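You operate a simulated robot arm through the tools that you are given. There is no shell and no other tool.

You run a simulated two-armed robot. Do the job below in one go: nothing can be reset, and whatever is moved stays where it is left.

## Task
On the blue bench mat, fold the blue screen cloth in half.
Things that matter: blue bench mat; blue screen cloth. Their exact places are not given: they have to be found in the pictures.

It is judged by the outcome, as a careful person would: the job done as asked, and still so three seconds after it is handed in. It fails if anything else is knocked over, pushed out of place, dropped, spilled or broken. Flat cloth is picked up by pressing the open fingertips on it (5 to 10 N) and closing them slowly along it; thin cloth reads only 2 to 8 mm in the jaws.

## Robot
Two 7-joint arms with two-finger parallel grippers on one trunk, on a base that moves. Base frame: it is fixed to the floor where the robot stands at the start and does not move with it; the origin is under the middle of the robot, x ahead of it, y to its left, z up; the surface under the hand at the start is at about z = 800. Lengths are in mm, angles in rad, forces in N, time in s.
The left shoulder is at the start at [65, 211, 1071], the right one opposite. With the tool pointing down near the work surface each hand reaches from about 220 to 660 mm from the robot's upright axis, wherever it stands, measured 20 degrees to its own side. Places, roughly: blue bench mat [500, -100, 800]. Payload 1.57 kg a hand.
Tool frame (each hand has its own): the origin (TCP) lies between the finger pads and is the grasp point; the fingertips stand 30 mm ahead of it; z points along the fingers, y is the line along which they close. Largest opening 80 mm; finger width 17, thickness 12; the body of the gripper, 40 by 82 mm, starts 80 mm behind the TCP.
Orientation is that of the tool frame in the base frame, as a unit quaternion [w, x, y, z]. With the fingers straight down and closing along the base's y, the tool's x points along the base's -x, its y along +y and its z along -z.

## Interface
- The arms move only by the tool jog_arm. It takes "left_commands", "right_commands" or both (then of equal length, played together; a hand with none holds still); each is a list of rows, each a list of 7 numbers: the shift along the tool's x, y, z in mm, then the turn, a rotation vector about the tool's x, y, z in rad, then the opening, from 0 (shut) to 1 (fully open). In form: [[tx, ty, tz, rx, ry, rz, claw], ...]. A call has 1 to 20 rows; each row is the pose to reach, as a shift and turn from the pose commanded when the call began, along the tool's axes at that moment. Each row takes 0.2 s and may step no farther than 50 mm and 0.15 rad from the row before; otherwise, or with a gripper value out of range, the whole call is refused. Where a pose cannot be reached the arm comes as near as it can. A force on the tool above 40 N (or 10 N above the force at the start of the call, whichever is more), or a blocked arm, ends the call early, and 0.2 s more pass. Each finger travels about 153 mm/s and halts on what it meets, pressing with about 26 N; the grip force reading is that of the motor and also rises with nothing between the fingers. The clock runs only during rows and for 0.2 s after the last one: add rows that repeat a pose to give the fingers time. It gives the time, the measured TCP pose, the force on the tool (base axes), the opening and the grip force at its end, in the units of the frame above (readings bear some noise), with the torque about the TCP (base axes, N m) and any sound that the robot's microphone picked up, and new pictures: "show" is both (left out), scene, wrist or none (wrist: the cameras of the hands that moved).
- Cameras (640 x 400 px; columns grow to the right, rows downward): "scene" is now at [120.6, 79.6, 1295.3]; the picture's right is [-0.20, -0.98, 0.07], its down [-0.78, 0.12, -0.62] and it looks along [0.60, -0.18, -0.78] (base axes); focal length 256 px, centre (320, 200). "left" rides on the left gripper at [72, 7, -122] in its tool frame; the picture's right is [-0.09, 1.00, 0.00], its down [-0.84, -0.08, -0.54] and it looks along [-0.54, -0.05, 0.84] (tool axes); focal length 238 px, centre (320, 200). "right" rides on the right gripper at [72, -6, -122] in its tool frame; the picture's right is [0.09, 1.00, 0.00], its down [-0.84, 0.08, -0.54] and it looks along [-0.54, 0.05, 0.84] (tool axes); focal length 238 px, centre (320, 200).
- raise_lower(by): slides the trunk up (or, below 0, down) by that many mm; the arms and the scene camera ride with it, the base frame stays. It gives what a move gives, with no picture.
- base_move(legs): drives the robot by 1 to 6 legs, each [ahead, left, turn to the left] in mm, mm and rad, along the robot's own axes; the way and the turn of a leg run together, so that a leg with both is an arc; at most 1500 mm and 3.142 rad a leg. The arms and the cameras ride along, it lands a little off, and it stops where it bumps. It gives what a move gives, and a new picture of the scene camera.
- aim_head(pan, tilt): turns the head with the scene camera to pan (to the left, within 1.501 rad either way) and tilt (down, from -0.506 to 1.204), counted from straight ahead of the robot. It gives what a move gives, and a new picture of the scene camera.
- probe_pixels(camera, pixels): there is no depth. For up to 12 entries [column, row, z] of the newest picture of that camera ("zoom" is the newest enlarged one), the place [x, y] in the base frame at which the ray of that pixel passes the height z, good to about 2 mm, but the place of the scene camera against the robot may be out by one fixed shift of up to 12 mm in any direction. The clock stands still meanwhile.
- close_up(camera, box): a new picture of the part [left, top, right, bottom] of that camera's present view, enlarged. The clock stands still meanwhile.
- sign_off(): hands the job in; it is judged then, once.

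Unless the task says otherwise, let go and move clear before handing in.

The tools are called after "Request:" as name(argument=value, ...) on one line, values as JSON. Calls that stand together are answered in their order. jog_arm: Moves the arms, as the interface text tells. Its arguments: {"type":"object","properties":{"left_commands":{"type":"array","items":{"type":"array","items":{"type":"number"}}},"right_commands":{"type":"array","items":{"type":"array","items":{"type":"number"}}},"show":{"type":"string","enum":["both","scene","wrist","none"]}},"required":[]} The other tools are called the same way: raise_lower (by) moves the trunk up or down; base_move (legs) drives the base; aim_head (pan, tilt) turns the head that bears the scene camera; probe_pixels (camera, pixels) gives the place at which the rays of pixels pass given heights; close_up (camera, box) takes an enlarged picture of a part of a camera's view; sign_off () hands the job in.

At the start:

```text
t: 0.0
left_position: [431.2, 146.5, 1001.1]
left_ee_rot: [0.006, -0.014, 1.0, -0.015]
left_force: [-0.5, -0.4, -0.2]
left_wrist_torque: [0.0, -0.01, 0.0]
left_finger_gap: 80.0
left_grasp_force: 0.1
right_position: [405.4, -210.1, 987.7]
right_ee_rot: [0.008, -0.012, 1.0, -0.022]
right_force: [-0.2, 0.6, -0.2]
right_wrist_torque: [0.01, -0.03, 0.02]
right_finger_gap: 80.1
right_grasp_force: 0.1
trunk travel left (down, up): [-650.0, 290.0]
robot x, y, heading: [10.1, 1.1, 0.022]
head pan, tilt (commanded): [-0.232, 0.925]
```

scene: 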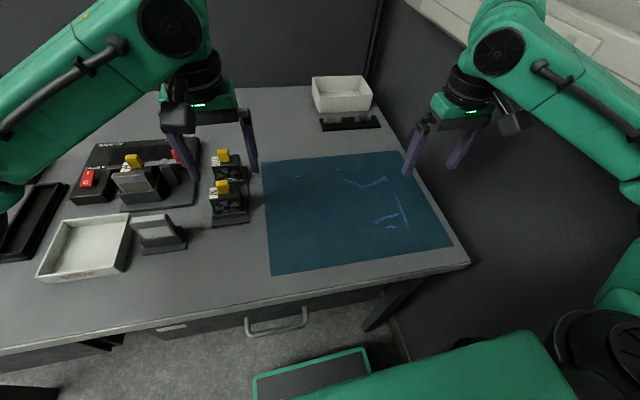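
right: 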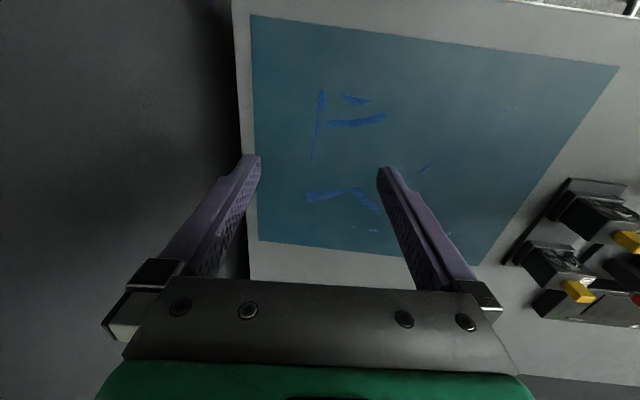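
left: 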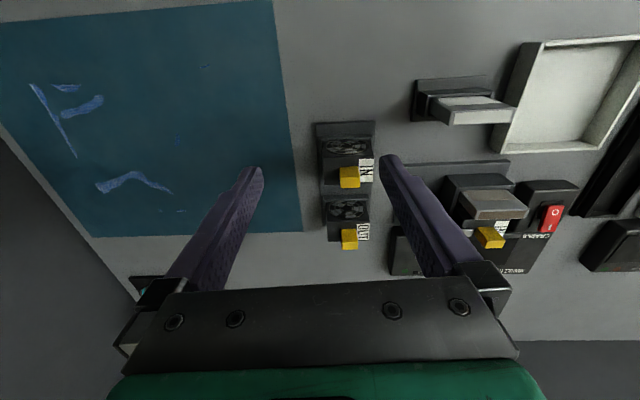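

The scene picture shows the blue mat (about pixels 262–450, 152–275), with only faint bright-blue patches near (345–410, 175–230) that may be the cloth, nearly the same colour as the mat. I will enlarge the views to find the cloth's outline.

Request:
close_up(camera="scene", box=[250, 140, 470, 280])

Request:
close_up(camera="right", box=[230, 0, 630, 270])

Request:
close_up(camera="left", box=[0, 0, 320, 250])

```text
2.86 times, centred on (360, 210) of scene
```

zoom: 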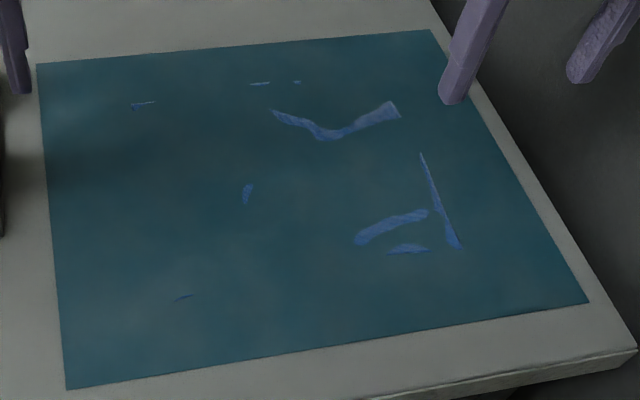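

```text
1.48 times, centred on (430, 135) of right
```

zoom: 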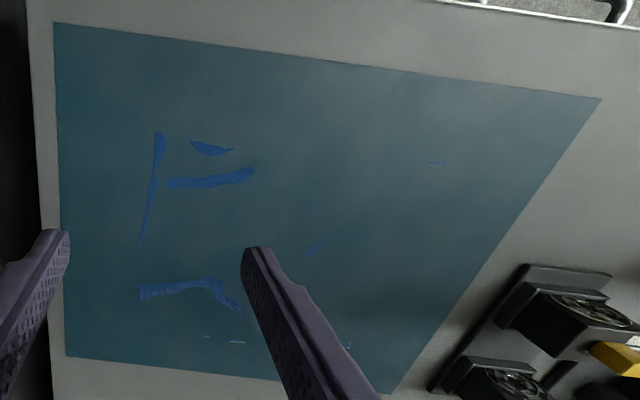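

```text
1.60 times, centred on (160, 125) of left
```

zoom: 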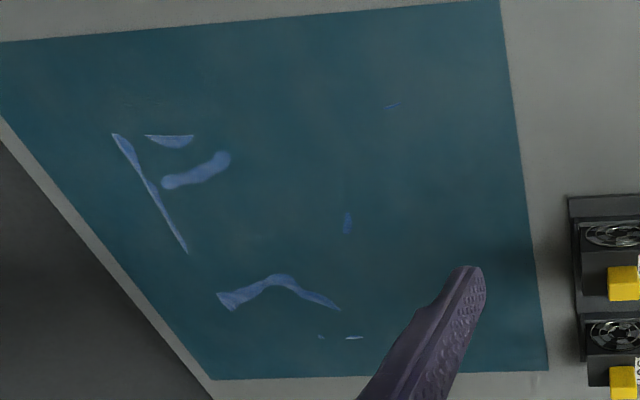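

The enlarged views show only bright-blue ridges of the cloth standing above the mat, with straight bits that look like edges (left zoom: right edge (112,133)–(188,252), near (148–193,136), far edge (320–362,337), spots (392,105), (347,222)). I will probe these points and the mat corners for positions.

Request:
probe_pixels(camera="zoom", pixels=[[112, 133, 802], [188, 252, 802], [146, 136, 802], [194, 136, 802], [320, 337, 802], [362, 338, 802], [385, 107, 802], [400, 103, 802], [347, 222, 802], [218, 295, 802], [338, 309, 802], [230, 155, 802]])

Request:
probe_pixels(camera="right", pixels=[[251, 15, 802], [618, 67, 802], [259, 240, 802], [478, 265, 802], [322, 90, 802], [310, 162, 802], [342, 95, 802], [370, 100, 802], [355, 231, 802], [378, 231, 802], [447, 234, 802], [430, 163, 802]])

Request:
close_up(camera="right", box=[240, 60, 400, 160])

Request:
close_up(camera="left", box=[120, 30, 280, 130])

Request:
close_up(camera="scene", box=[260, 145, 360, 207])

Request:
close_up(camera="scene", box=[260, 207, 360, 270])

Request:
close_up(camera="scene", box=[340, 180, 440, 242])

```text
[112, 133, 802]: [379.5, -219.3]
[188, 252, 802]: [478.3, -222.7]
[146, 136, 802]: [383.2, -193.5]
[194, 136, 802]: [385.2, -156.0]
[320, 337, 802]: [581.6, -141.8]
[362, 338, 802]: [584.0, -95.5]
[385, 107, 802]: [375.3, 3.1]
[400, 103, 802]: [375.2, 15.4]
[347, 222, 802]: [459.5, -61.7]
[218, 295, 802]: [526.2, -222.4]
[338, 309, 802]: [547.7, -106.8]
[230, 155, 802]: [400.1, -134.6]
```

```text
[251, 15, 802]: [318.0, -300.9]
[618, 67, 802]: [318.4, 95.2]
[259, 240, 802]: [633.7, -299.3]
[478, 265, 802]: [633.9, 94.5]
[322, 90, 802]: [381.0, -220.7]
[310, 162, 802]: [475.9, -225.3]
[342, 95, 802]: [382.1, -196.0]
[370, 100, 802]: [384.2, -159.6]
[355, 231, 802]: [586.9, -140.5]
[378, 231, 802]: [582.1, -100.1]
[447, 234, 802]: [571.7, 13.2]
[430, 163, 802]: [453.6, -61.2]
```

```text
4.00 times, centred on (320, 110) of right
```

zoom: 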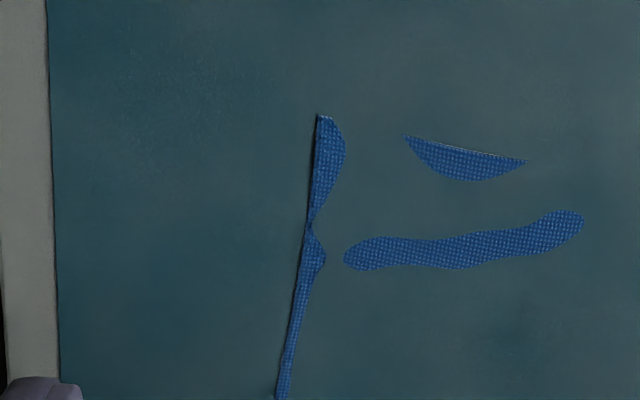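

```text
4.00 times, centred on (200, 80) of left
```

zoom: 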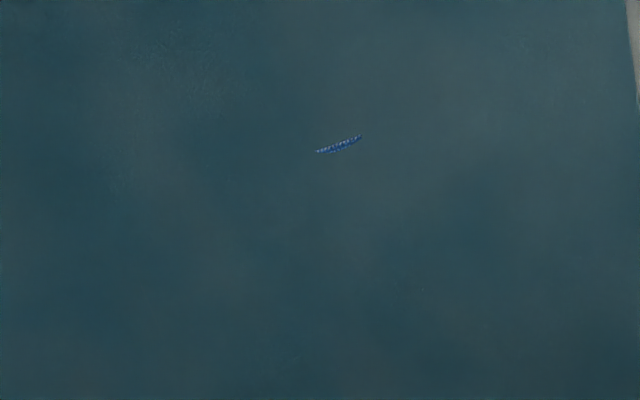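

```text
6.40 times, centred on (310, 176) of scene
```

zoom: 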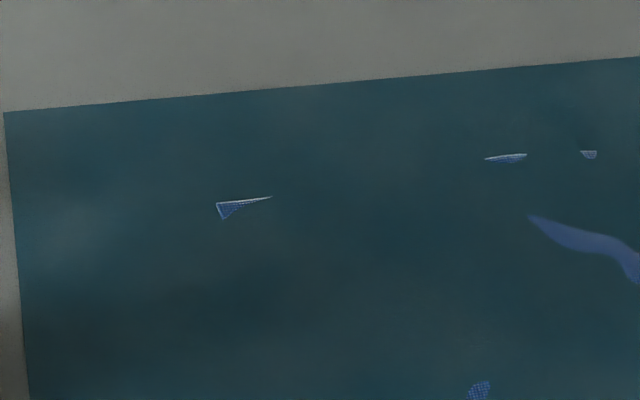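

```text
6.35 times, centred on (310, 238) of scene
```

zoom: 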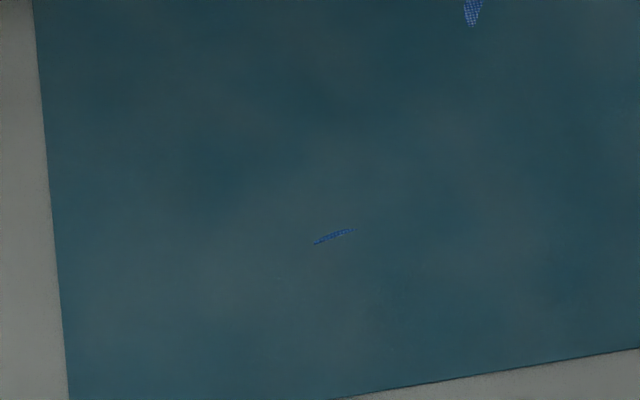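

```text
6.40 times, centred on (390, 211) of scene
```

zoom: 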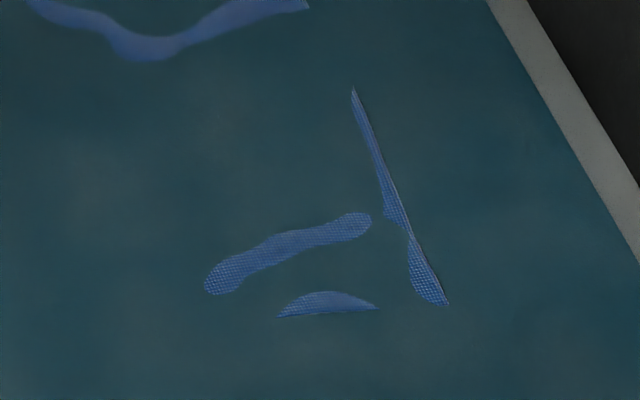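

The right camera puts the mat at x 318–634, y −300 to 95. The cloth's near-right corner is at about (380, −220), its far-left corner speck at about (572, 13), and there is a near-left speck at about (375, 10). I will enlarge the far specks and move the hands closer to pin down the cloth's outline.

Request:
jog_arm(left_commands=[[0, -25, 30, -0.03, 0.012, 0.028, 1], [0, -50, 60, -0.03, 0.012, 0.028, 1], [0, -75, 80, -0.03, 0.012, 0.028, 1], [0, -100, 80, -0.03, 0.012, 0.028, 1]], right_commands=[[0, 0, 25, -0.04, 0.016, 0.024, 1], [0, 0, 50, -0.04, 0.016, 0.024, 1], [0, 0, 75, -0.04, 0.016, 0.024, 1], [0, 0, 75, -0.04, 0.016, 0.024, 1]])

```text
t: 0.3
left_position: [436.4, 77.6, 982.2]
left_ee_rot: [0.009, -0.024, 0.999, 0.04]
left_force: [-0.7, 0.9, 0.2]
left_wrist_torque: [0.01, -0.07, -0.01]
left_finger_gap: 79.9
left_grasp_force: 0.0
right_position: [423.4, -276.1, 951.6]
right_ee_rot: [0.014, -0.008, 1.0, 0.016]
right_force: [-0.8, -0.3, 0.9]
right_wrist_torque: [-0.01, -0.05, -0.03]
right_finger_gap: 79.9
right_grasp_force: 0.0
trunk travel left (down, up): [-650.0, 290.0]
robot x, y, heading: [17.9, 8.9, 0.051]
head pan, tilt (commanded): [-0.232, 0.925]
stopped in row 1 (right hand): the arm was blocked; the commanded pose is now the measured one
```

scene: 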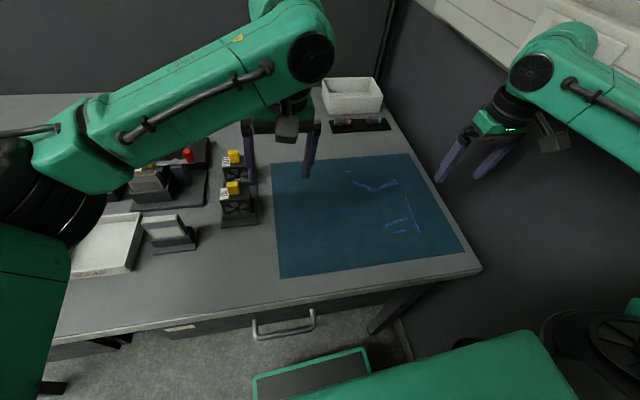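
right: 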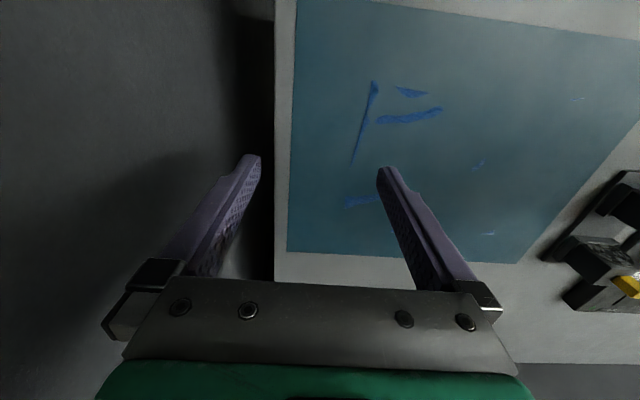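
left: 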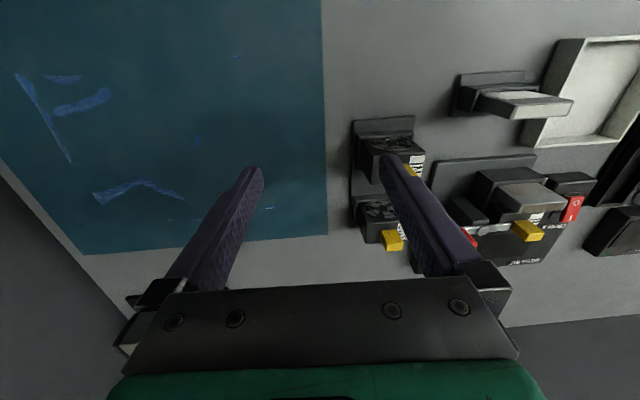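

The first row went wrong: both hands swung sideways (right to y −276, left to y 78), the base reading shifted to heading 0.051 and the right arm is reported as blocked. I will hold still for a moment with no motion to see whether things settle, and look around.

Request:
jog_arm(left_commands=[[0, 0, 0, 0, 0, 0, 1]], right_commands=[[0, 0, 0, 0, 0, 0, 1]], show="scene")

```text
t: 0.7
left_position: [439.1, 49.9, 979.3]
left_ee_rot: [0.01, -0.027, 0.998, 0.06]
left_force: [-1.1, 0.0, -0.2]
left_wrist_torque: [-0.03, -0.07, -0.01]
left_finger_gap: 80.1
left_grasp_force: 0.0
right_position: [428.3, -306.2, 937.1]
right_ee_rot: [0.016, -0.007, 0.999, 0.03]
right_force: [0.0, 0.7, -0.5]
right_wrist_torque: [-0.02, -0.04, -0.02]
right_finger_gap: 79.8
right_grasp_force: 0.2
trunk travel left (down, up): [-650.0, 290.0]
robot x, y, heading: [21.3, 18.9, 0.057]
head pan, tilt (commanded): [-0.232, 0.925]
stopped in row 1 (left hand): the arm was blocked; the commanded pose is now the measured one
```

scene: 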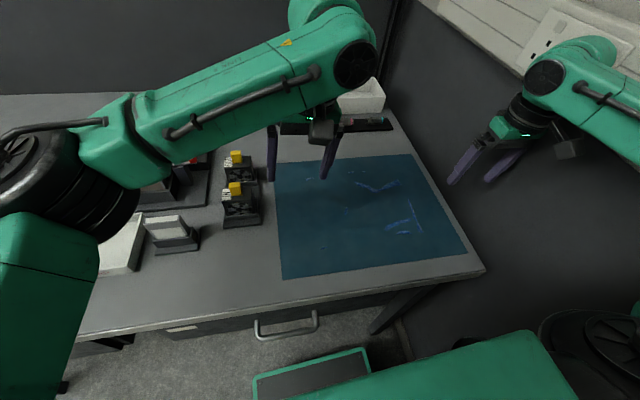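

Holding still still let the hands drift further toward −y (left 78→50, right −276→−306), while the base slid toward +y. The pictures show the left elbow swinging in. Before moving anything on purpose, I will hold again, with each arm separately readable, to see whether the drift is dying out.

Request:
jog_arm(left_commands=[[0, 0, 0, 0, 0, 0, 1]], show="none")

```text
t: 1.0
left_position: [440.8, 24.6, 974.7]
left_ee_rot: [0.011, -0.031, 0.996, 0.078]
left_force: [-1.2, -0.3, -0.5]
left_wrist_torque: [-0.05, -0.04, 0.0]
left_finger_gap: 80.2
left_grasp_force: 0.0
right_position: [432.8, -334.5, 922.4]
right_ee_rot: [0.017, -0.008, 0.999, 0.044]
right_force: [-0.3, 1.3, -0.3]
right_wrist_torque: [-0.05, -0.04, 0.01]
right_finger_gap: 79.8
right_grasp_force: 0.0
trunk travel left (down, up): [-650.0, 290.0]
robot x, y, heading: [19.4, 23.7, 0.065]
head pan, tilt (commanded): [-0.232, 0.925]
stopped in row 1 (left hand): the arm was blocked; the commanded pose is now the measured one
```

Both hands slid by the same amount again (about −27 mm in y) even though only the left hand was told to hold. So the drift is common to both arms and I should stop sending hand commands. I will call the head with its present angles, which gives a fresh reading and picture without new arm targets.

Request:
aim_head(pan=-0.232, tilt=0.925)

```text
t: 1.6
left_position: [438.3, 25.7, 973.6]
left_ee_rot: [0.011, -0.03, 0.997, 0.076]
left_force: [0.8, 0.2, 0.5]
left_wrist_torque: [-0.01, 0.01, -0.01]
left_finger_gap: 79.9
left_grasp_force: 0.1
right_position: [431.3, -332.4, 922.2]
right_ee_rot: [0.017, -0.009, 0.999, 0.043]
right_force: [0.0, 0.1, 0.2]
right_wrist_torque: [-0.03, -0.01, -0.03]
right_finger_gap: 80.0
right_grasp_force: 0.1
trunk travel left (down, up): [-650.0, 290.0]
robot x, y, heading: [21.6, 17.0, 0.064]
head pan, tilt (commanded): [-0.232, 0.925]
```

scene: 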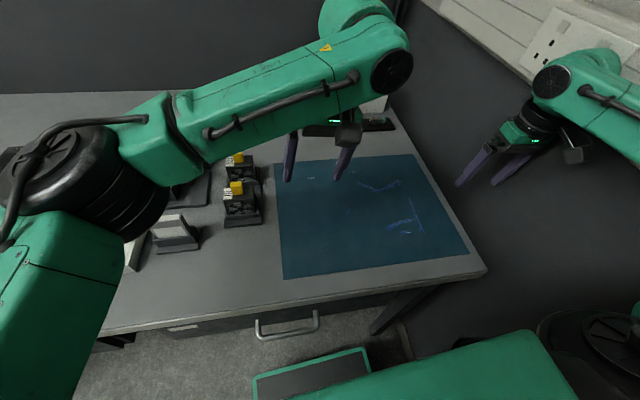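

The readings held steady over 0.6 s (left y 25.7, right y −332), so the drift only happens during arm jogs. I will check in the scene picture whether the base really moved by probing the mat corners (274,163), (413,154), (470,252), (284,278).

Request:
probe_pixels(camera="scene", pixels=[[275, 164, 802], [413, 154, 802], [468, 252, 802], [285, 278, 802]])

Request:
close_up(camera="left", box=[0, 0, 640, 400])

Request:
close_up(camera="right", box=[0, 0, 640, 400])

```text
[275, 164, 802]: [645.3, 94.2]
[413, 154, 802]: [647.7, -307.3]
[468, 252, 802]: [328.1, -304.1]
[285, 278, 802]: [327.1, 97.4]
```

```text
1.00 times, centred on (320, 200) of left (not enlarged: the box is as wide or as high as the picture)
```

zoom: 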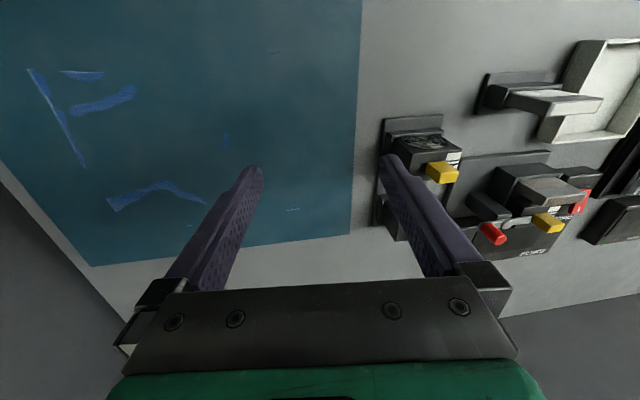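

```text
1.00 times, centred on (320, 200) of right (not enlarged: the box is as wide or as high as the picture)
```

zoom: 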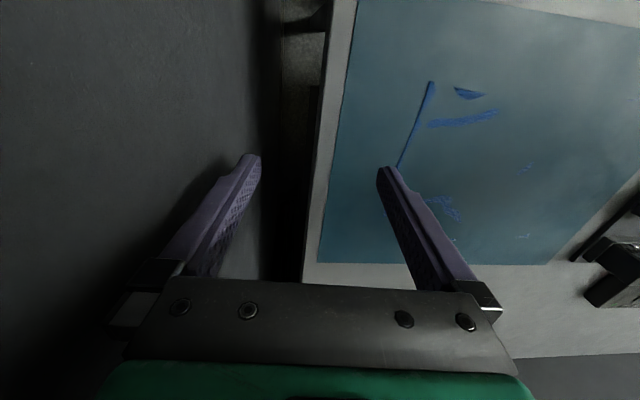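

The scene probes agree with the right camera apart from a fixed shift of about (+10, −3), so the base reading seems trustworthy. I will turn the head to the right to see whether the right arm is touching the dark wall panel.

Request:
aim_head(pan=-1.1, tilt=0.5)

Request:
aim_head(pan=0.7, tilt=0.5)

```text
t: 2.8
left_position: [437.8, 27.0, 973.7]
left_ee_rot: [0.011, -0.03, 0.997, 0.075]
left_force: [-0.5, -0.3, -0.7]
left_wrist_torque: [0.0, -0.01, -0.01]
left_finger_gap: 79.8
left_grasp_force: 0.0
right_position: [430.3, -329.2, 922.4]
right_ee_rot: [0.016, -0.01, 0.999, 0.043]
right_force: [0.8, -0.5, -0.6]
right_wrist_torque: [-0.01, 0.03, 0.03]
right_finger_gap: 80.1
right_grasp_force: 0.1
trunk travel left (down, up): [-650.0, 290.0]
robot x, y, heading: [20.4, 17.0, 0.066]
head pan, tilt (commanded): [-1.1, 0.499]
```

scene: 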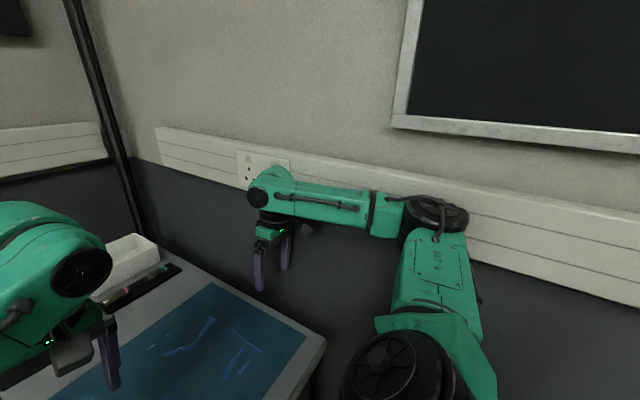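

```text
t: 4.6
left_position: [436.9, 27.2, 972.9]
left_ee_rot: [0.011, -0.031, 0.997, 0.076]
left_force: [0.0, 0.1, 0.5]
left_wrist_torque: [0.03, 0.02, 0.02]
left_finger_gap: 79.9
left_grasp_force: 0.1
right_position: [431.4, -329.7, 923.0]
right_ee_rot: [0.016, -0.011, 0.999, 0.043]
right_force: [-0.7, -0.1, -1.3]
right_wrist_torque: [-0.01, 0.0, -0.01]
right_finger_gap: 80.0
right_grasp_force: 0.1
trunk travel left (down, up): [-650.0, 290.0]
robot x, y, heading: [18.4, 23.6, 0.064]
head pan, tilt (commanded): [0.7, 0.499]
```

scene: 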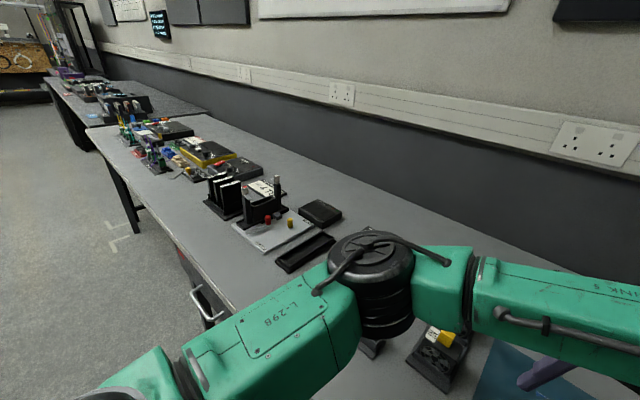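

The head view shows the right forearm running very close to the wall trunking at about (260,185), while the left arm is clear. I will try a small jog of the right hand alone, away from the wall (+y), to see how the arms respond.

Request:
jog_arm(right_commands=[[0, 10, 0, 0, 0, 0, 1], [0, 20, 0, 0, 0, 0, 1]], show="none")

Request:
aim_head(pan=-0.232, tilt=0.925)

```text
t: 5.4
left_position: [437.2, 3.8, 969.9]
left_ee_rot: [0.013, -0.031, 0.995, 0.093]
left_force: [-1.0, -0.1, -0.1]
left_wrist_torque: [-0.04, -0.07, -0.01]
left_finger_gap: 80.2
left_grasp_force: 0.0
right_position: [431.1, -336.3, 910.6]
right_ee_rot: [0.017, -0.008, 0.998, 0.056]
right_force: [-1.0, 0.2, 0.1]
right_wrist_torque: [-0.03, -0.04, -0.01]
right_finger_gap: 79.9
right_grasp_force: 0.2
trunk travel left (down, up): [-650.0, 290.0]
robot x, y, heading: [20.8, 24.8, 0.061]
head pan, tilt (commanded): [0.7, 0.499]
stopped in row 2 (right hand): the arm was blocked; the commanded pose is now the measured one
```

```text
t: 6.6
left_position: [435.3, 4.4, 970.0]
left_ee_rot: [0.012, -0.032, 0.995, 0.09]
left_force: [0.4, 0.0, 0.7]
left_wrist_torque: [0.01, 0.0, 0.04]
left_finger_gap: 79.7
left_grasp_force: 0.1
right_position: [430.4, -333.3, 910.6]
right_ee_rot: [0.018, -0.011, 0.998, 0.056]
right_force: [-0.4, -0.2, 0.1]
right_wrist_torque: [-0.03, 0.01, -0.02]
right_finger_gap: 79.9
right_grasp_force: 0.1
trunk travel left (down, up): [-650.0, 290.0]
robot x, y, heading: [16.3, 22.5, 0.068]
head pan, tilt (commanded): [-0.232, 0.925]
```

scene: 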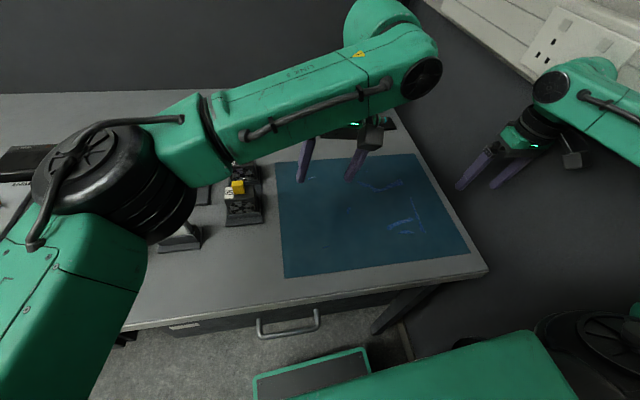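

Commanding the right hand +15 mm still left it about 6 mm further toward −y, with the left drifting −23 mm too, and the base has been pushed left and rotated. That fits the right arm pushing on the wall trunking. I will drive the base 70 mm to the left, straighten the heading and see whether the arms behave once clear of the wall.

Request:
base_move(legs=[[0, 70, -0.06]])

```text
t: 7.6
left_position: [431.4, 12.5, 965.4]
left_ee_rot: [0.012, 0.003, 0.994, 0.105]
left_force: [0.7, 0.3, 0.2]
left_wrist_torque: [0.01, 0.0, 0.0]
left_finger_gap: 79.9
left_grasp_force: 0.0
right_position: [402.3, -320.7, 894.6]
right_ee_rot: [0.017, 0.023, 0.997, 0.074]
right_force: [-0.1, -0.1, 0.6]
right_wrist_torque: [0.0, 0.01, 0.02]
right_finger_gap: 80.0
right_grasp_force: 0.0
trunk travel left (down, up): [-650.0, 290.0]
robot x, y, heading: [12.3, 87.5, -0.011]
head pan, tilt (commanded): [-0.232, 0.925]
```

scene: 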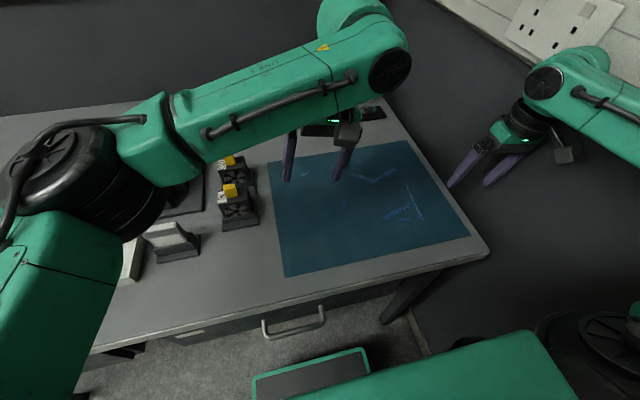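

The base moved left as asked (y 87.5, heading −0.011), yet the hand readings again slipped about −20 mm beyond the rigid shift and tilted further, as if the body itself leans. I will check this by comparing the mat corners and the vertical wall line in the scene picture.

Request:
close_up(camera="scene", box=[330, 0, 490, 100])

Request:
probe_pixels(camera="scene", pixels=[[268, 162, 802], [403, 140, 802], [470, 237, 802], [285, 276, 802], [320, 200, 802], [320, 200, 1295], [0, 200, 802], [639, 200, 802], [320, 399, 802], [320, 0, 802]])

Request:
close_up(camera="scene", box=[250, 130, 490, 280])

```text
4.00 times, centred on (410, 50) of scene
```

zoom: 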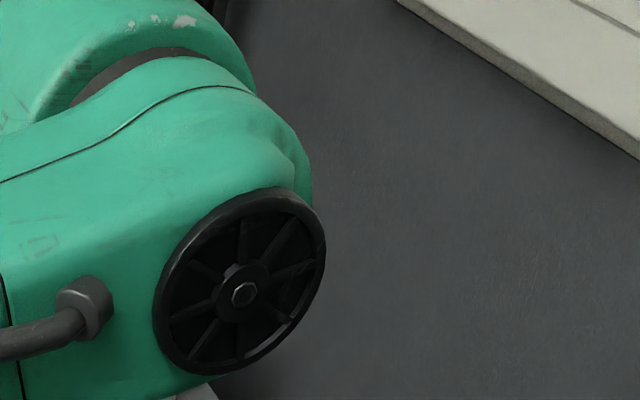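

```text
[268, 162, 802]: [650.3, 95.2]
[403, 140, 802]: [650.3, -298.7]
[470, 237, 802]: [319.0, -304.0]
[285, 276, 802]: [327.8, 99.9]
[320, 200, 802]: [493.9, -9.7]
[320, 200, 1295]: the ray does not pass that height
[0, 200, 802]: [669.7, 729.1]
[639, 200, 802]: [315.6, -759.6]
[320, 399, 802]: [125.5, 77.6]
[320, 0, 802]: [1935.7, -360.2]
```

```text
2.67 times, centred on (370, 205) of scene
```

zoom: 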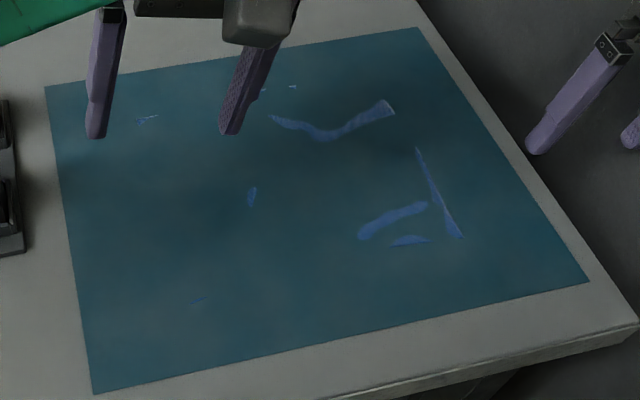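

The scene camera's own geometry shows that the whole robot was leaning left at the start (its picture's right axis had z = +0.07, and it sat 80 mm off-centre). By my calculation the lean is now close to zero, so the hand drift looks like the body settling. I will test a pure hold to see whether the drift has stopped.

Request:
jog_arm(left_commands=[[0, 0, 0, 0, 0, 0, 1]], right_commands=[[0, 0, 0, 0, 0, 0, 1]], show="scene")

Request:
probe_pixels(camera="scene", pixels=[[320, 200, 802], [0, 200, 802], [639, 200, 802], [320, 399, 802], [320, 0, 802]])

```text
t: 8.0
left_position: [432.8, 11.8, 965.1]
left_ee_rot: [0.013, 0.002, 0.994, 0.107]
left_force: [-0.2, 0.0, -0.5]
left_wrist_torque: [-0.01, 0.04, 0.01]
left_finger_gap: 80.1
left_grasp_force: 0.0
right_position: [401.6, -319.5, 893.6]
right_ee_rot: [0.018, 0.024, 0.997, 0.074]
right_force: [-0.6, -0.1, 0.2]
right_wrist_torque: [0.02, -0.01, -0.02]
right_finger_gap: 80.2
right_grasp_force: 0.1
trunk travel left (down, up): [-650.0, 290.0]
robot x, y, heading: [13.9, 90.5, -0.004]
head pan, tilt (commanded): [-0.232, 0.925]
```

scene: 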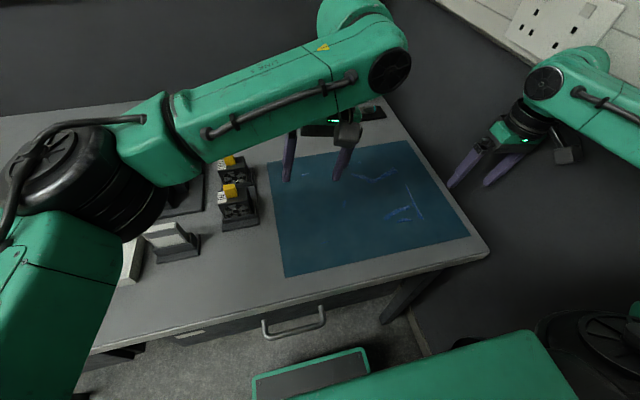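

```text
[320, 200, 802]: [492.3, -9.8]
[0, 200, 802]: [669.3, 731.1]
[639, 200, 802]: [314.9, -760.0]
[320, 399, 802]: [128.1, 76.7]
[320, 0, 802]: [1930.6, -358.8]
```

The hold was clean this time: no drift and no block, with camera roll about zero, so the robot is upright and steady here (base at 14, 90). The left hand will need more forward reach for a near-to-far fold, so I will look straight down to check the clearance between base and table before driving ahead.

Request:
aim_head(pan=0.0, tilt=1.2)

```text
t: 8.8
left_position: [432.3, 12.5, 965.5]
left_ee_rot: [0.013, 0.003, 0.994, 0.106]
left_force: [0.1, 0.1, -0.5]
left_wrist_torque: [-0.01, 0.02, -0.03]
left_finger_gap: 80.1
left_grasp_force: 0.0
right_position: [401.1, -320.2, 894.3]
right_ee_rot: [0.015, 0.023, 0.997, 0.073]
right_force: [0.0, -0.5, -0.5]
right_wrist_torque: [0.01, 0.01, 0.0]
right_finger_gap: 79.7
right_grasp_force: 0.1
trunk travel left (down, up): [-650.0, 290.0]
robot x, y, heading: [14.0, 87.1, -0.002]
head pan, tilt (commanded): [0.0, 1.201]
```

scene: 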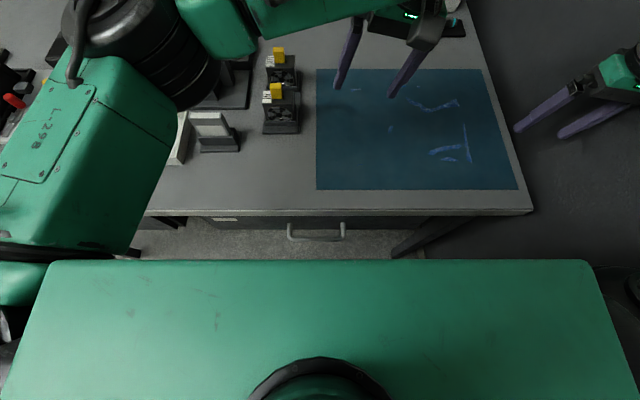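

The downward view shows a clear gap between the shoulder beam's front edge (row 262) and the table edge (row 215), so there is room to go forward. First I will square both hands up (tools pointing straight down) and bring the right hand away from the wall.

Request:
jog_arm(left_commands=[[0, 0, 0, 0.04, 0.005, 0, 1], [0, 0, 0, 0.08, 0.01, -0.002, 1], [0, 0, 0, 0.12, 0.015, -0.004, 1], [0, 0, 0, 0.165, 0.02, -0.005, 1], [0, 0, 0, 0.212, 0.026, -0.006, 1], [0, 0, 0, 0.212, 0.026, -0.006, 1]], right_commands=[[0.8, 20, -1, 0.03, 0.006, -0.009, 1], [1.7, 40, -2, 0.06, 0.013, -0.018, 1], [2.5, 60, -3, 0.09, 0.02, -0.028, 1], [3.4, 80, -4, 0.12, 0.026, -0.037, 1], [4.2, 101, -5.3, 0.146, 0.032, -0.046, 1], [4.2, 101, -5.3, 0.146, 0.032, -0.046, 1]])

Request:
probe_pixels(camera="scene", pixels=[[320, 200, 802], [0, 200, 802], [639, 200, 802], [320, 399, 802], [320, 0, 802]])

```text
t: 10.2
left_position: [434.8, 8.4, 963.9]
left_ee_rot: [-0.002, 0.0, 1.0, 0.002]
left_force: [0.4, -0.3, 0.4]
left_wrist_torque: [-0.01, 0.0, 0.02]
left_finger_gap: 80.0
left_grasp_force: 0.0
right_position: [405.3, -225.0, 913.7]
right_ee_rot: [-0.001, 0.0, 1.0, 0.003]
right_force: [-0.4, -0.2, -0.7]
right_wrist_torque: [-0.01, 0.01, 0.0]
right_finger_gap: 79.9
right_grasp_force: 0.0
trunk travel left (down, up): [-650.0, 290.0]
robot x, y, heading: [13.5, 87.5, 0.001]
head pan, tilt (commanded): [0.0, 1.201]
```

scene: 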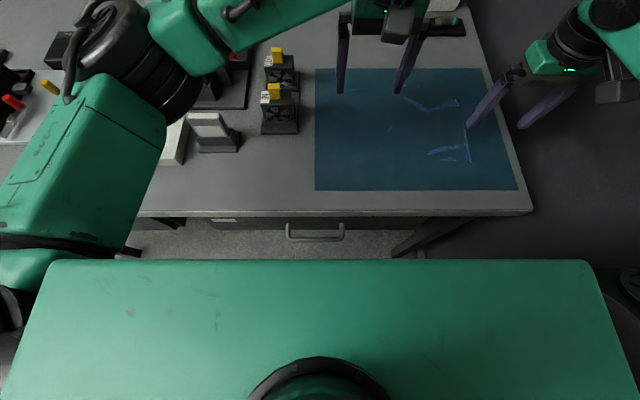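
right: 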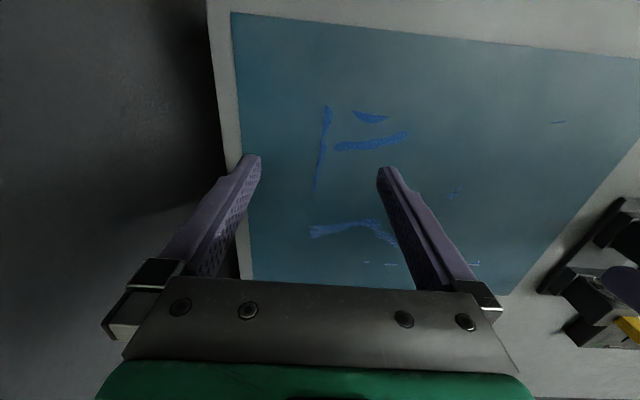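
left: 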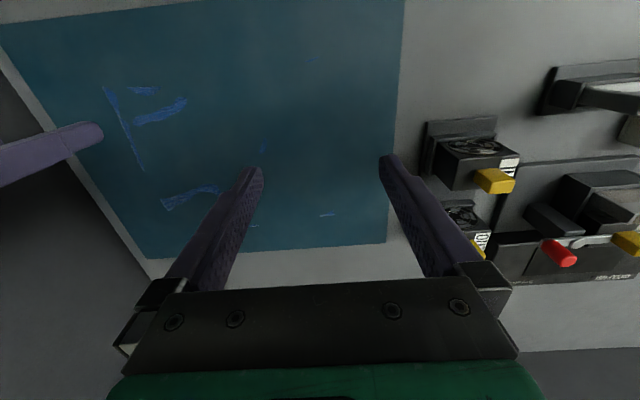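

```text
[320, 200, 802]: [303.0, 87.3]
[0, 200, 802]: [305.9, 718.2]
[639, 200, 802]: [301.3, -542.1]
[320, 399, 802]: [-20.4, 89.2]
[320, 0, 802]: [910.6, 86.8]
```

Both hands now point straight down (quaternions near [0,0,1,0]) and followed the commands properly, and the camera shows no lean. Next I will drive the base 60 mm ahead for reach.

Request:
base_move(legs=[[60, 0, 0]])

Request:
probe_pixels(camera="scene", pixels=[[320, 200, 802], [0, 200, 802], [639, 200, 802], [320, 399, 802], [320, 0, 802]])

```text
t: 11.2
left_position: [492.4, 8.0, 964.4]
left_ee_rot: [-0.002, -0.001, 1.0, 0.001]
left_force: [0.3, -0.7, 0.6]
left_wrist_torque: [-0.02, -0.04, -0.02]
left_finger_gap: 80.0
left_grasp_force: 0.0
right_position: [462.2, -226.6, 913.7]
right_ee_rot: [-0.001, 0.001, 1.0, 0.002]
right_force: [-0.3, -0.7, 0.9]
right_wrist_torque: [0.01, 0.0, 0.0]
right_finger_gap: 80.2
right_grasp_force: 0.1
trunk travel left (down, up): [-650.0, 290.0]
robot x, y, heading: [72.9, 86.4, -0.005]
head pan, tilt (commanded): [0.0, 1.201]
```

scene: 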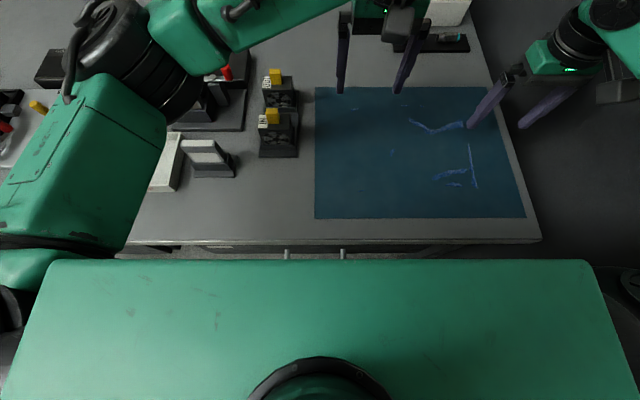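

```text
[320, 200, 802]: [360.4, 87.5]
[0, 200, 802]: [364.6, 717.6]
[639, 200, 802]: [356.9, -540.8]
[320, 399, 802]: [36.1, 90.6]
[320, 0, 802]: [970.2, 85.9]
```

The base moved to (73, 86) with no bump and no lean. Now I will bring both hands back over the cloth's near side at about z 915 to get close views of the near edge and corners.

Request:
jog_arm(left_commands=[[23, -5, 11, 0, 0, 0, 1], [46, -9, 22, 0, 0, 0, 1], [69, -14, 33, 0, 0, 0, 1], [92, -18, 44, 0, 0, 0, 1], [92, -18, 44, 0, 0, 0, 1]], right_commands=[[16, 8, 0, 0, 0, 0, 1], [32, 15, 0, 0, 0, 0, 1], [48, 23, 0, 0, 0, 0, 1], [62, 30, 0, 0, 0, 0, 1], [62, 30, 0, 0, 0, 0, 1]])

```text
t: 12.4
left_position: [402.5, -4.6, 918.3]
left_ee_rot: [-0.003, 0.0, 1.0, -0.002]
left_force: [0.2, -0.4, -1.8]
left_wrist_torque: [0.0, -0.03, -0.03]
left_finger_gap: 80.0
left_grasp_force: 0.0
right_position: [402.5, -190.2, 914.1]
right_ee_rot: [-0.002, 0.001, 1.0, 0.0]
right_force: [0.0, 0.2, -0.3]
right_wrist_torque: [-0.02, 0.03, -0.05]
right_finger_gap: 80.2
right_grasp_force: 0.0
trunk travel left (down, up): [-650.0, 290.0]
robot x, y, heading: [73.0, 86.8, -0.0]
head pan, tilt (commanded): [0.0, 1.201]
```

scene: 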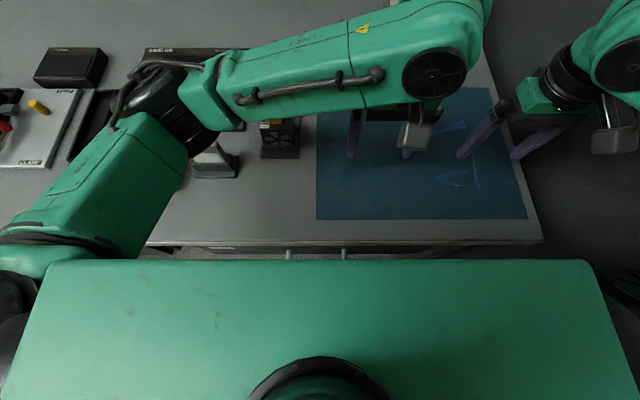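
right: 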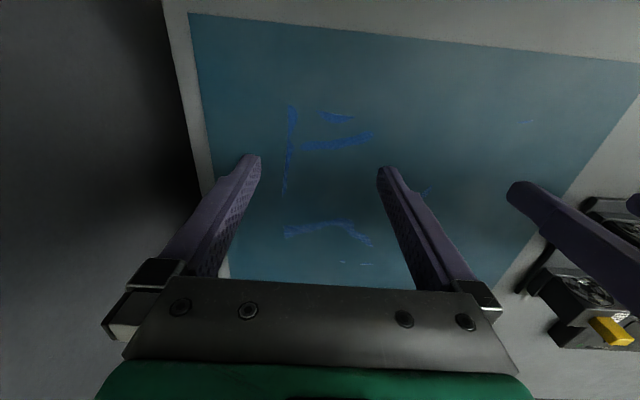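
left: 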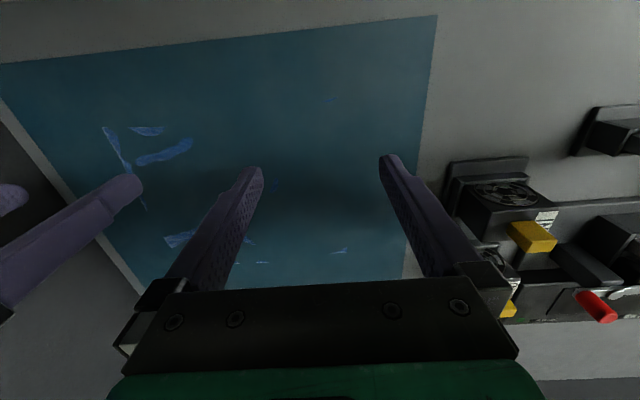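

The wrist pictures (their top is the robot's side) show the cloth bits clearly: near edge at (320–355,115–120) in the right view, far-left corner at about (335,252) in the left view. I will enlarge each area for accurate probing.

Request:
close_up(camera="right", box=[260, 90, 420, 190])

Request:
probe_pixels(camera="zoom", pixels=[[125, 65, 802], [90, 400, 802], [240, 85, 802], [375, 120, 802], [60, 200, 802]])

Request:
close_up(camera="right", box=[460, 90, 620, 190])

Request:
close_up(camera="right", box=[260, 190, 420, 290])

Request:
close_up(camera="left", box=[240, 200, 400, 300])

Request:
close_up(camera="left", box=[250, 50, 410, 150])

```text
4.00 times, centred on (340, 140) of right
```

zoom: 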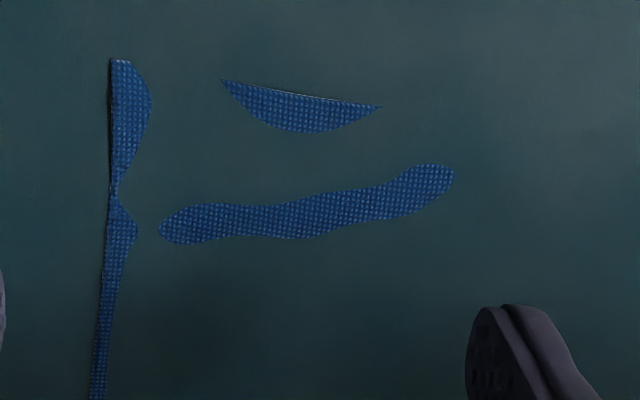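

```text
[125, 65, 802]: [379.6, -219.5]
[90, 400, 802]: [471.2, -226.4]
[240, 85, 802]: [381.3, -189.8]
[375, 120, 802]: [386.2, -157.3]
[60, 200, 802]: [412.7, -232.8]
```

```text
4.00 times, centred on (540, 140) of right
```

zoom: 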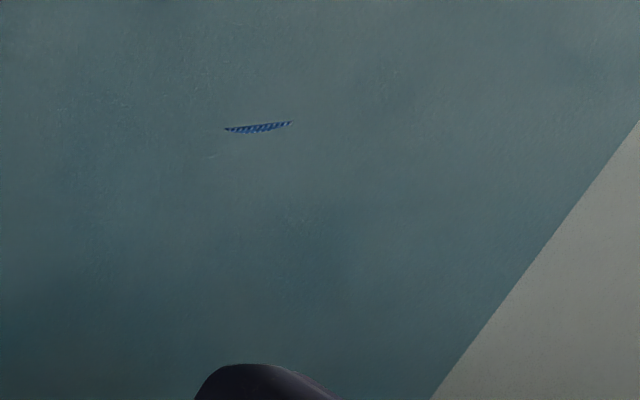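

```text
4.00 times, centred on (340, 240) of right
```

zoom: 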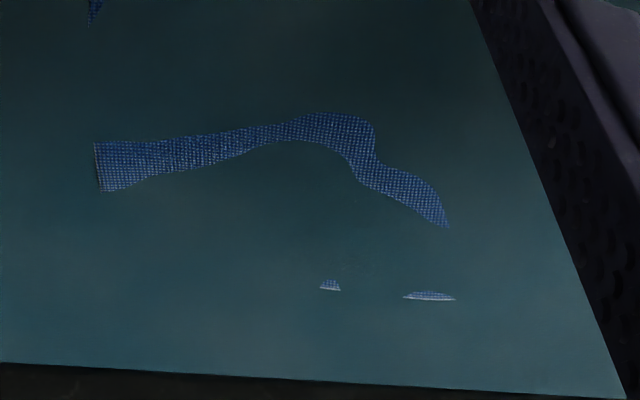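

```text
4.00 times, centred on (320, 250) of left
```

zoom: 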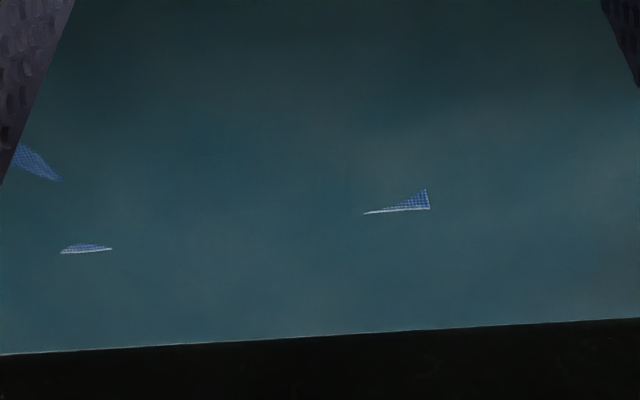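

```text
4.00 times, centred on (330, 100) of left
```

zoom: 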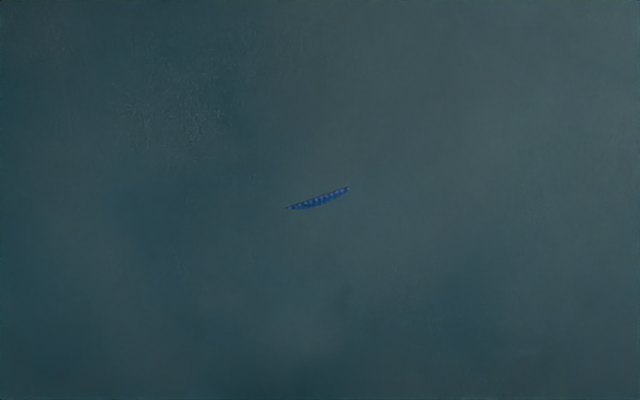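

The enlarged pieces give clean edge bits: the right edge, the near edge, the far edge and a definite far-left corner. I will probe all of them at their exact camera pixels.

Request:
probe_pixels(camera="right", pixels=[[516.25, 122, 802], [533, 120.5, 802], [283.75, 225.75, 802], [285, 237.5, 802], [340, 262.25, 802], [345, 262.5, 802], [360.75, 264.25, 802], [373.75, 264.75, 802], [287.5, 105, 802], [291.25, 105, 802], [315, 110, 802], [355, 117, 802]])

Request:
probe_pixels(camera="left", pixels=[[347.25, 252.25, 802], [346.75, 247.25, 802], [331.25, 253.25, 802], [255.25, 263.25, 802], [268, 262, 802], [322.25, 102, 802], [337, 97, 802], [437, 15, 802], [403, 278, 802]])

```text
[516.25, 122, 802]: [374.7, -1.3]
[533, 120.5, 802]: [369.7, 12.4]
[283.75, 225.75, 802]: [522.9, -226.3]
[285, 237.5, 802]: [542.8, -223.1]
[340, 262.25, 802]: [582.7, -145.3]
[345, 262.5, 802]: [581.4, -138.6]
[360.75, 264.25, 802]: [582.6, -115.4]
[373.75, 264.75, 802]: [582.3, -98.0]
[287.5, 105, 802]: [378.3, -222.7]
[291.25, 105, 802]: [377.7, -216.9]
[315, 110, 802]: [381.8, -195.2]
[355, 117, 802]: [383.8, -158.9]
```

```text
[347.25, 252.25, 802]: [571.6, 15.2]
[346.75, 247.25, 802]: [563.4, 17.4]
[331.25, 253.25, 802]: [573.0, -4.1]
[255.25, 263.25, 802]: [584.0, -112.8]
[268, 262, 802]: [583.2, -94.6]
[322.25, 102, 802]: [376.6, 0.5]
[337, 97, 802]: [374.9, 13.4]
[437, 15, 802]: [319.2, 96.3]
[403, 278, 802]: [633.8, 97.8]
```

The outline is now clear: about 200 × 240 mm, near-right corner about (378, −221), near edge x ≈ 375–384, far edge x ≈ 572–583, far-left corner (572, 16). I plan a near-to-far fold with both hands pinching the near edge across it. So I will turn each hand 90° about its axis (cameras to the outside) so that the fingers close along x.

Request:
jog_arm(left_commands=[[0, 0, 0, 0, 0, 0.14, 1], [0, 0, 0, 0, 0, 0.28, 1], [0, 0, 0, 0, 0, 0.42, 1], [0, 0, 0, 0, 0, 0.56, 1], [0, 0, 0, 0, 0, 0.7, 1], [0, 0, 0, 0, 0, 0.84, 1], [0, 0, 0, 0, 0, 0.98, 1], [0, 0, 0, 0, 0, 1.12, 1], [0, 0, 0, 0, 0, 1.26, 1], [0, 0, 0, 0, 0, 1.4, 1], [0, 0, 0, 0, 0, 1.5, 1], [0, 0, 0, 0, 0, 1.571, 1], [0, 0, 0, 0, 0, 1.571, 1]], right_commands=[[0, 0, 0, 0, 0, -0.14, 1], [0, 0, 0, 0, 0, -0.28, 1], [0, 0, 0, 0, 0, -0.42, 1], [0, 0, 0, 0, 0, -0.56, 1], [0, 0, 0, 0, 0, -0.7, 1], [0, 0, 0, 0, 0, -0.84, 1], [0, 0, 0, 0, 0, -0.98, 1], [0, 0, 0, 0, 0, -1.12, 1], [0, 0, 0, 0, 0, -1.26, 1], [0, 0, 0, 0, 0, -1.4, 1], [0, 0, 0, 0, 0, -1.5, 1], [0, 0, 0, 0, 0, -1.571, 1], [0, 0, 0, 0, 0, -1.571, 1]])

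```text
t: 15.2
left_position: [401.9, -5.8, 921.0]
left_ee_rot: [0.0, 0.708, 0.707, -0.002]
left_force: [0.9, -0.2, 1.2]
left_wrist_torque: [0.0, -0.01, -0.01]
left_finger_gap: 80.0
left_grasp_force: 0.3
right_position: [401.1, -190.7, 915.3]
right_ee_rot: [-0.002, -0.706, 0.708, 0.0]
right_force: [0.4, -0.2, 0.8]
right_wrist_torque: [0.0, -0.01, 0.02]
right_finger_gap: 80.0
right_grasp_force: 0.1
trunk travel left (down, up): [-650.0, 290.0]
robot x, y, heading: [70.3, 86.1, -0.003]
head pan, tilt (commanded): [0.0, 1.201]
```

scene: 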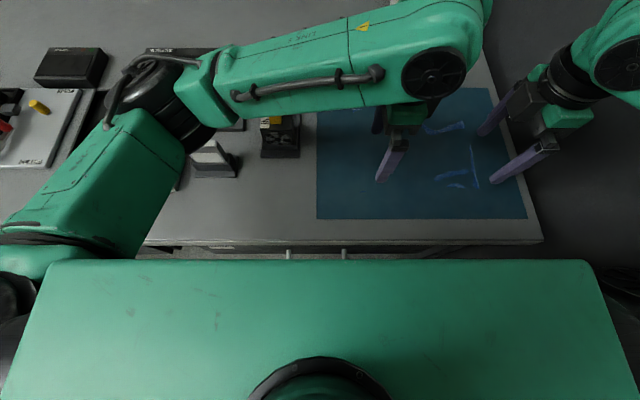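
right: 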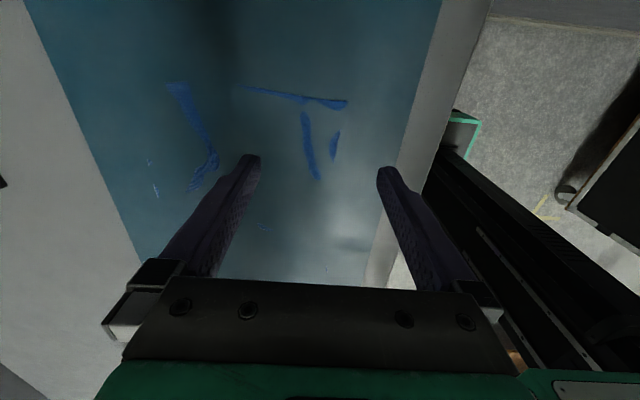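
left: 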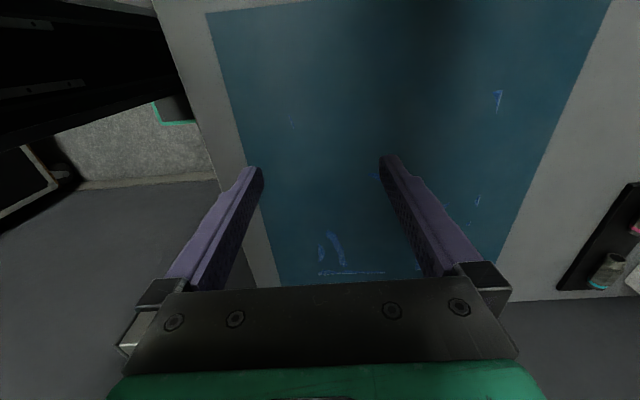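

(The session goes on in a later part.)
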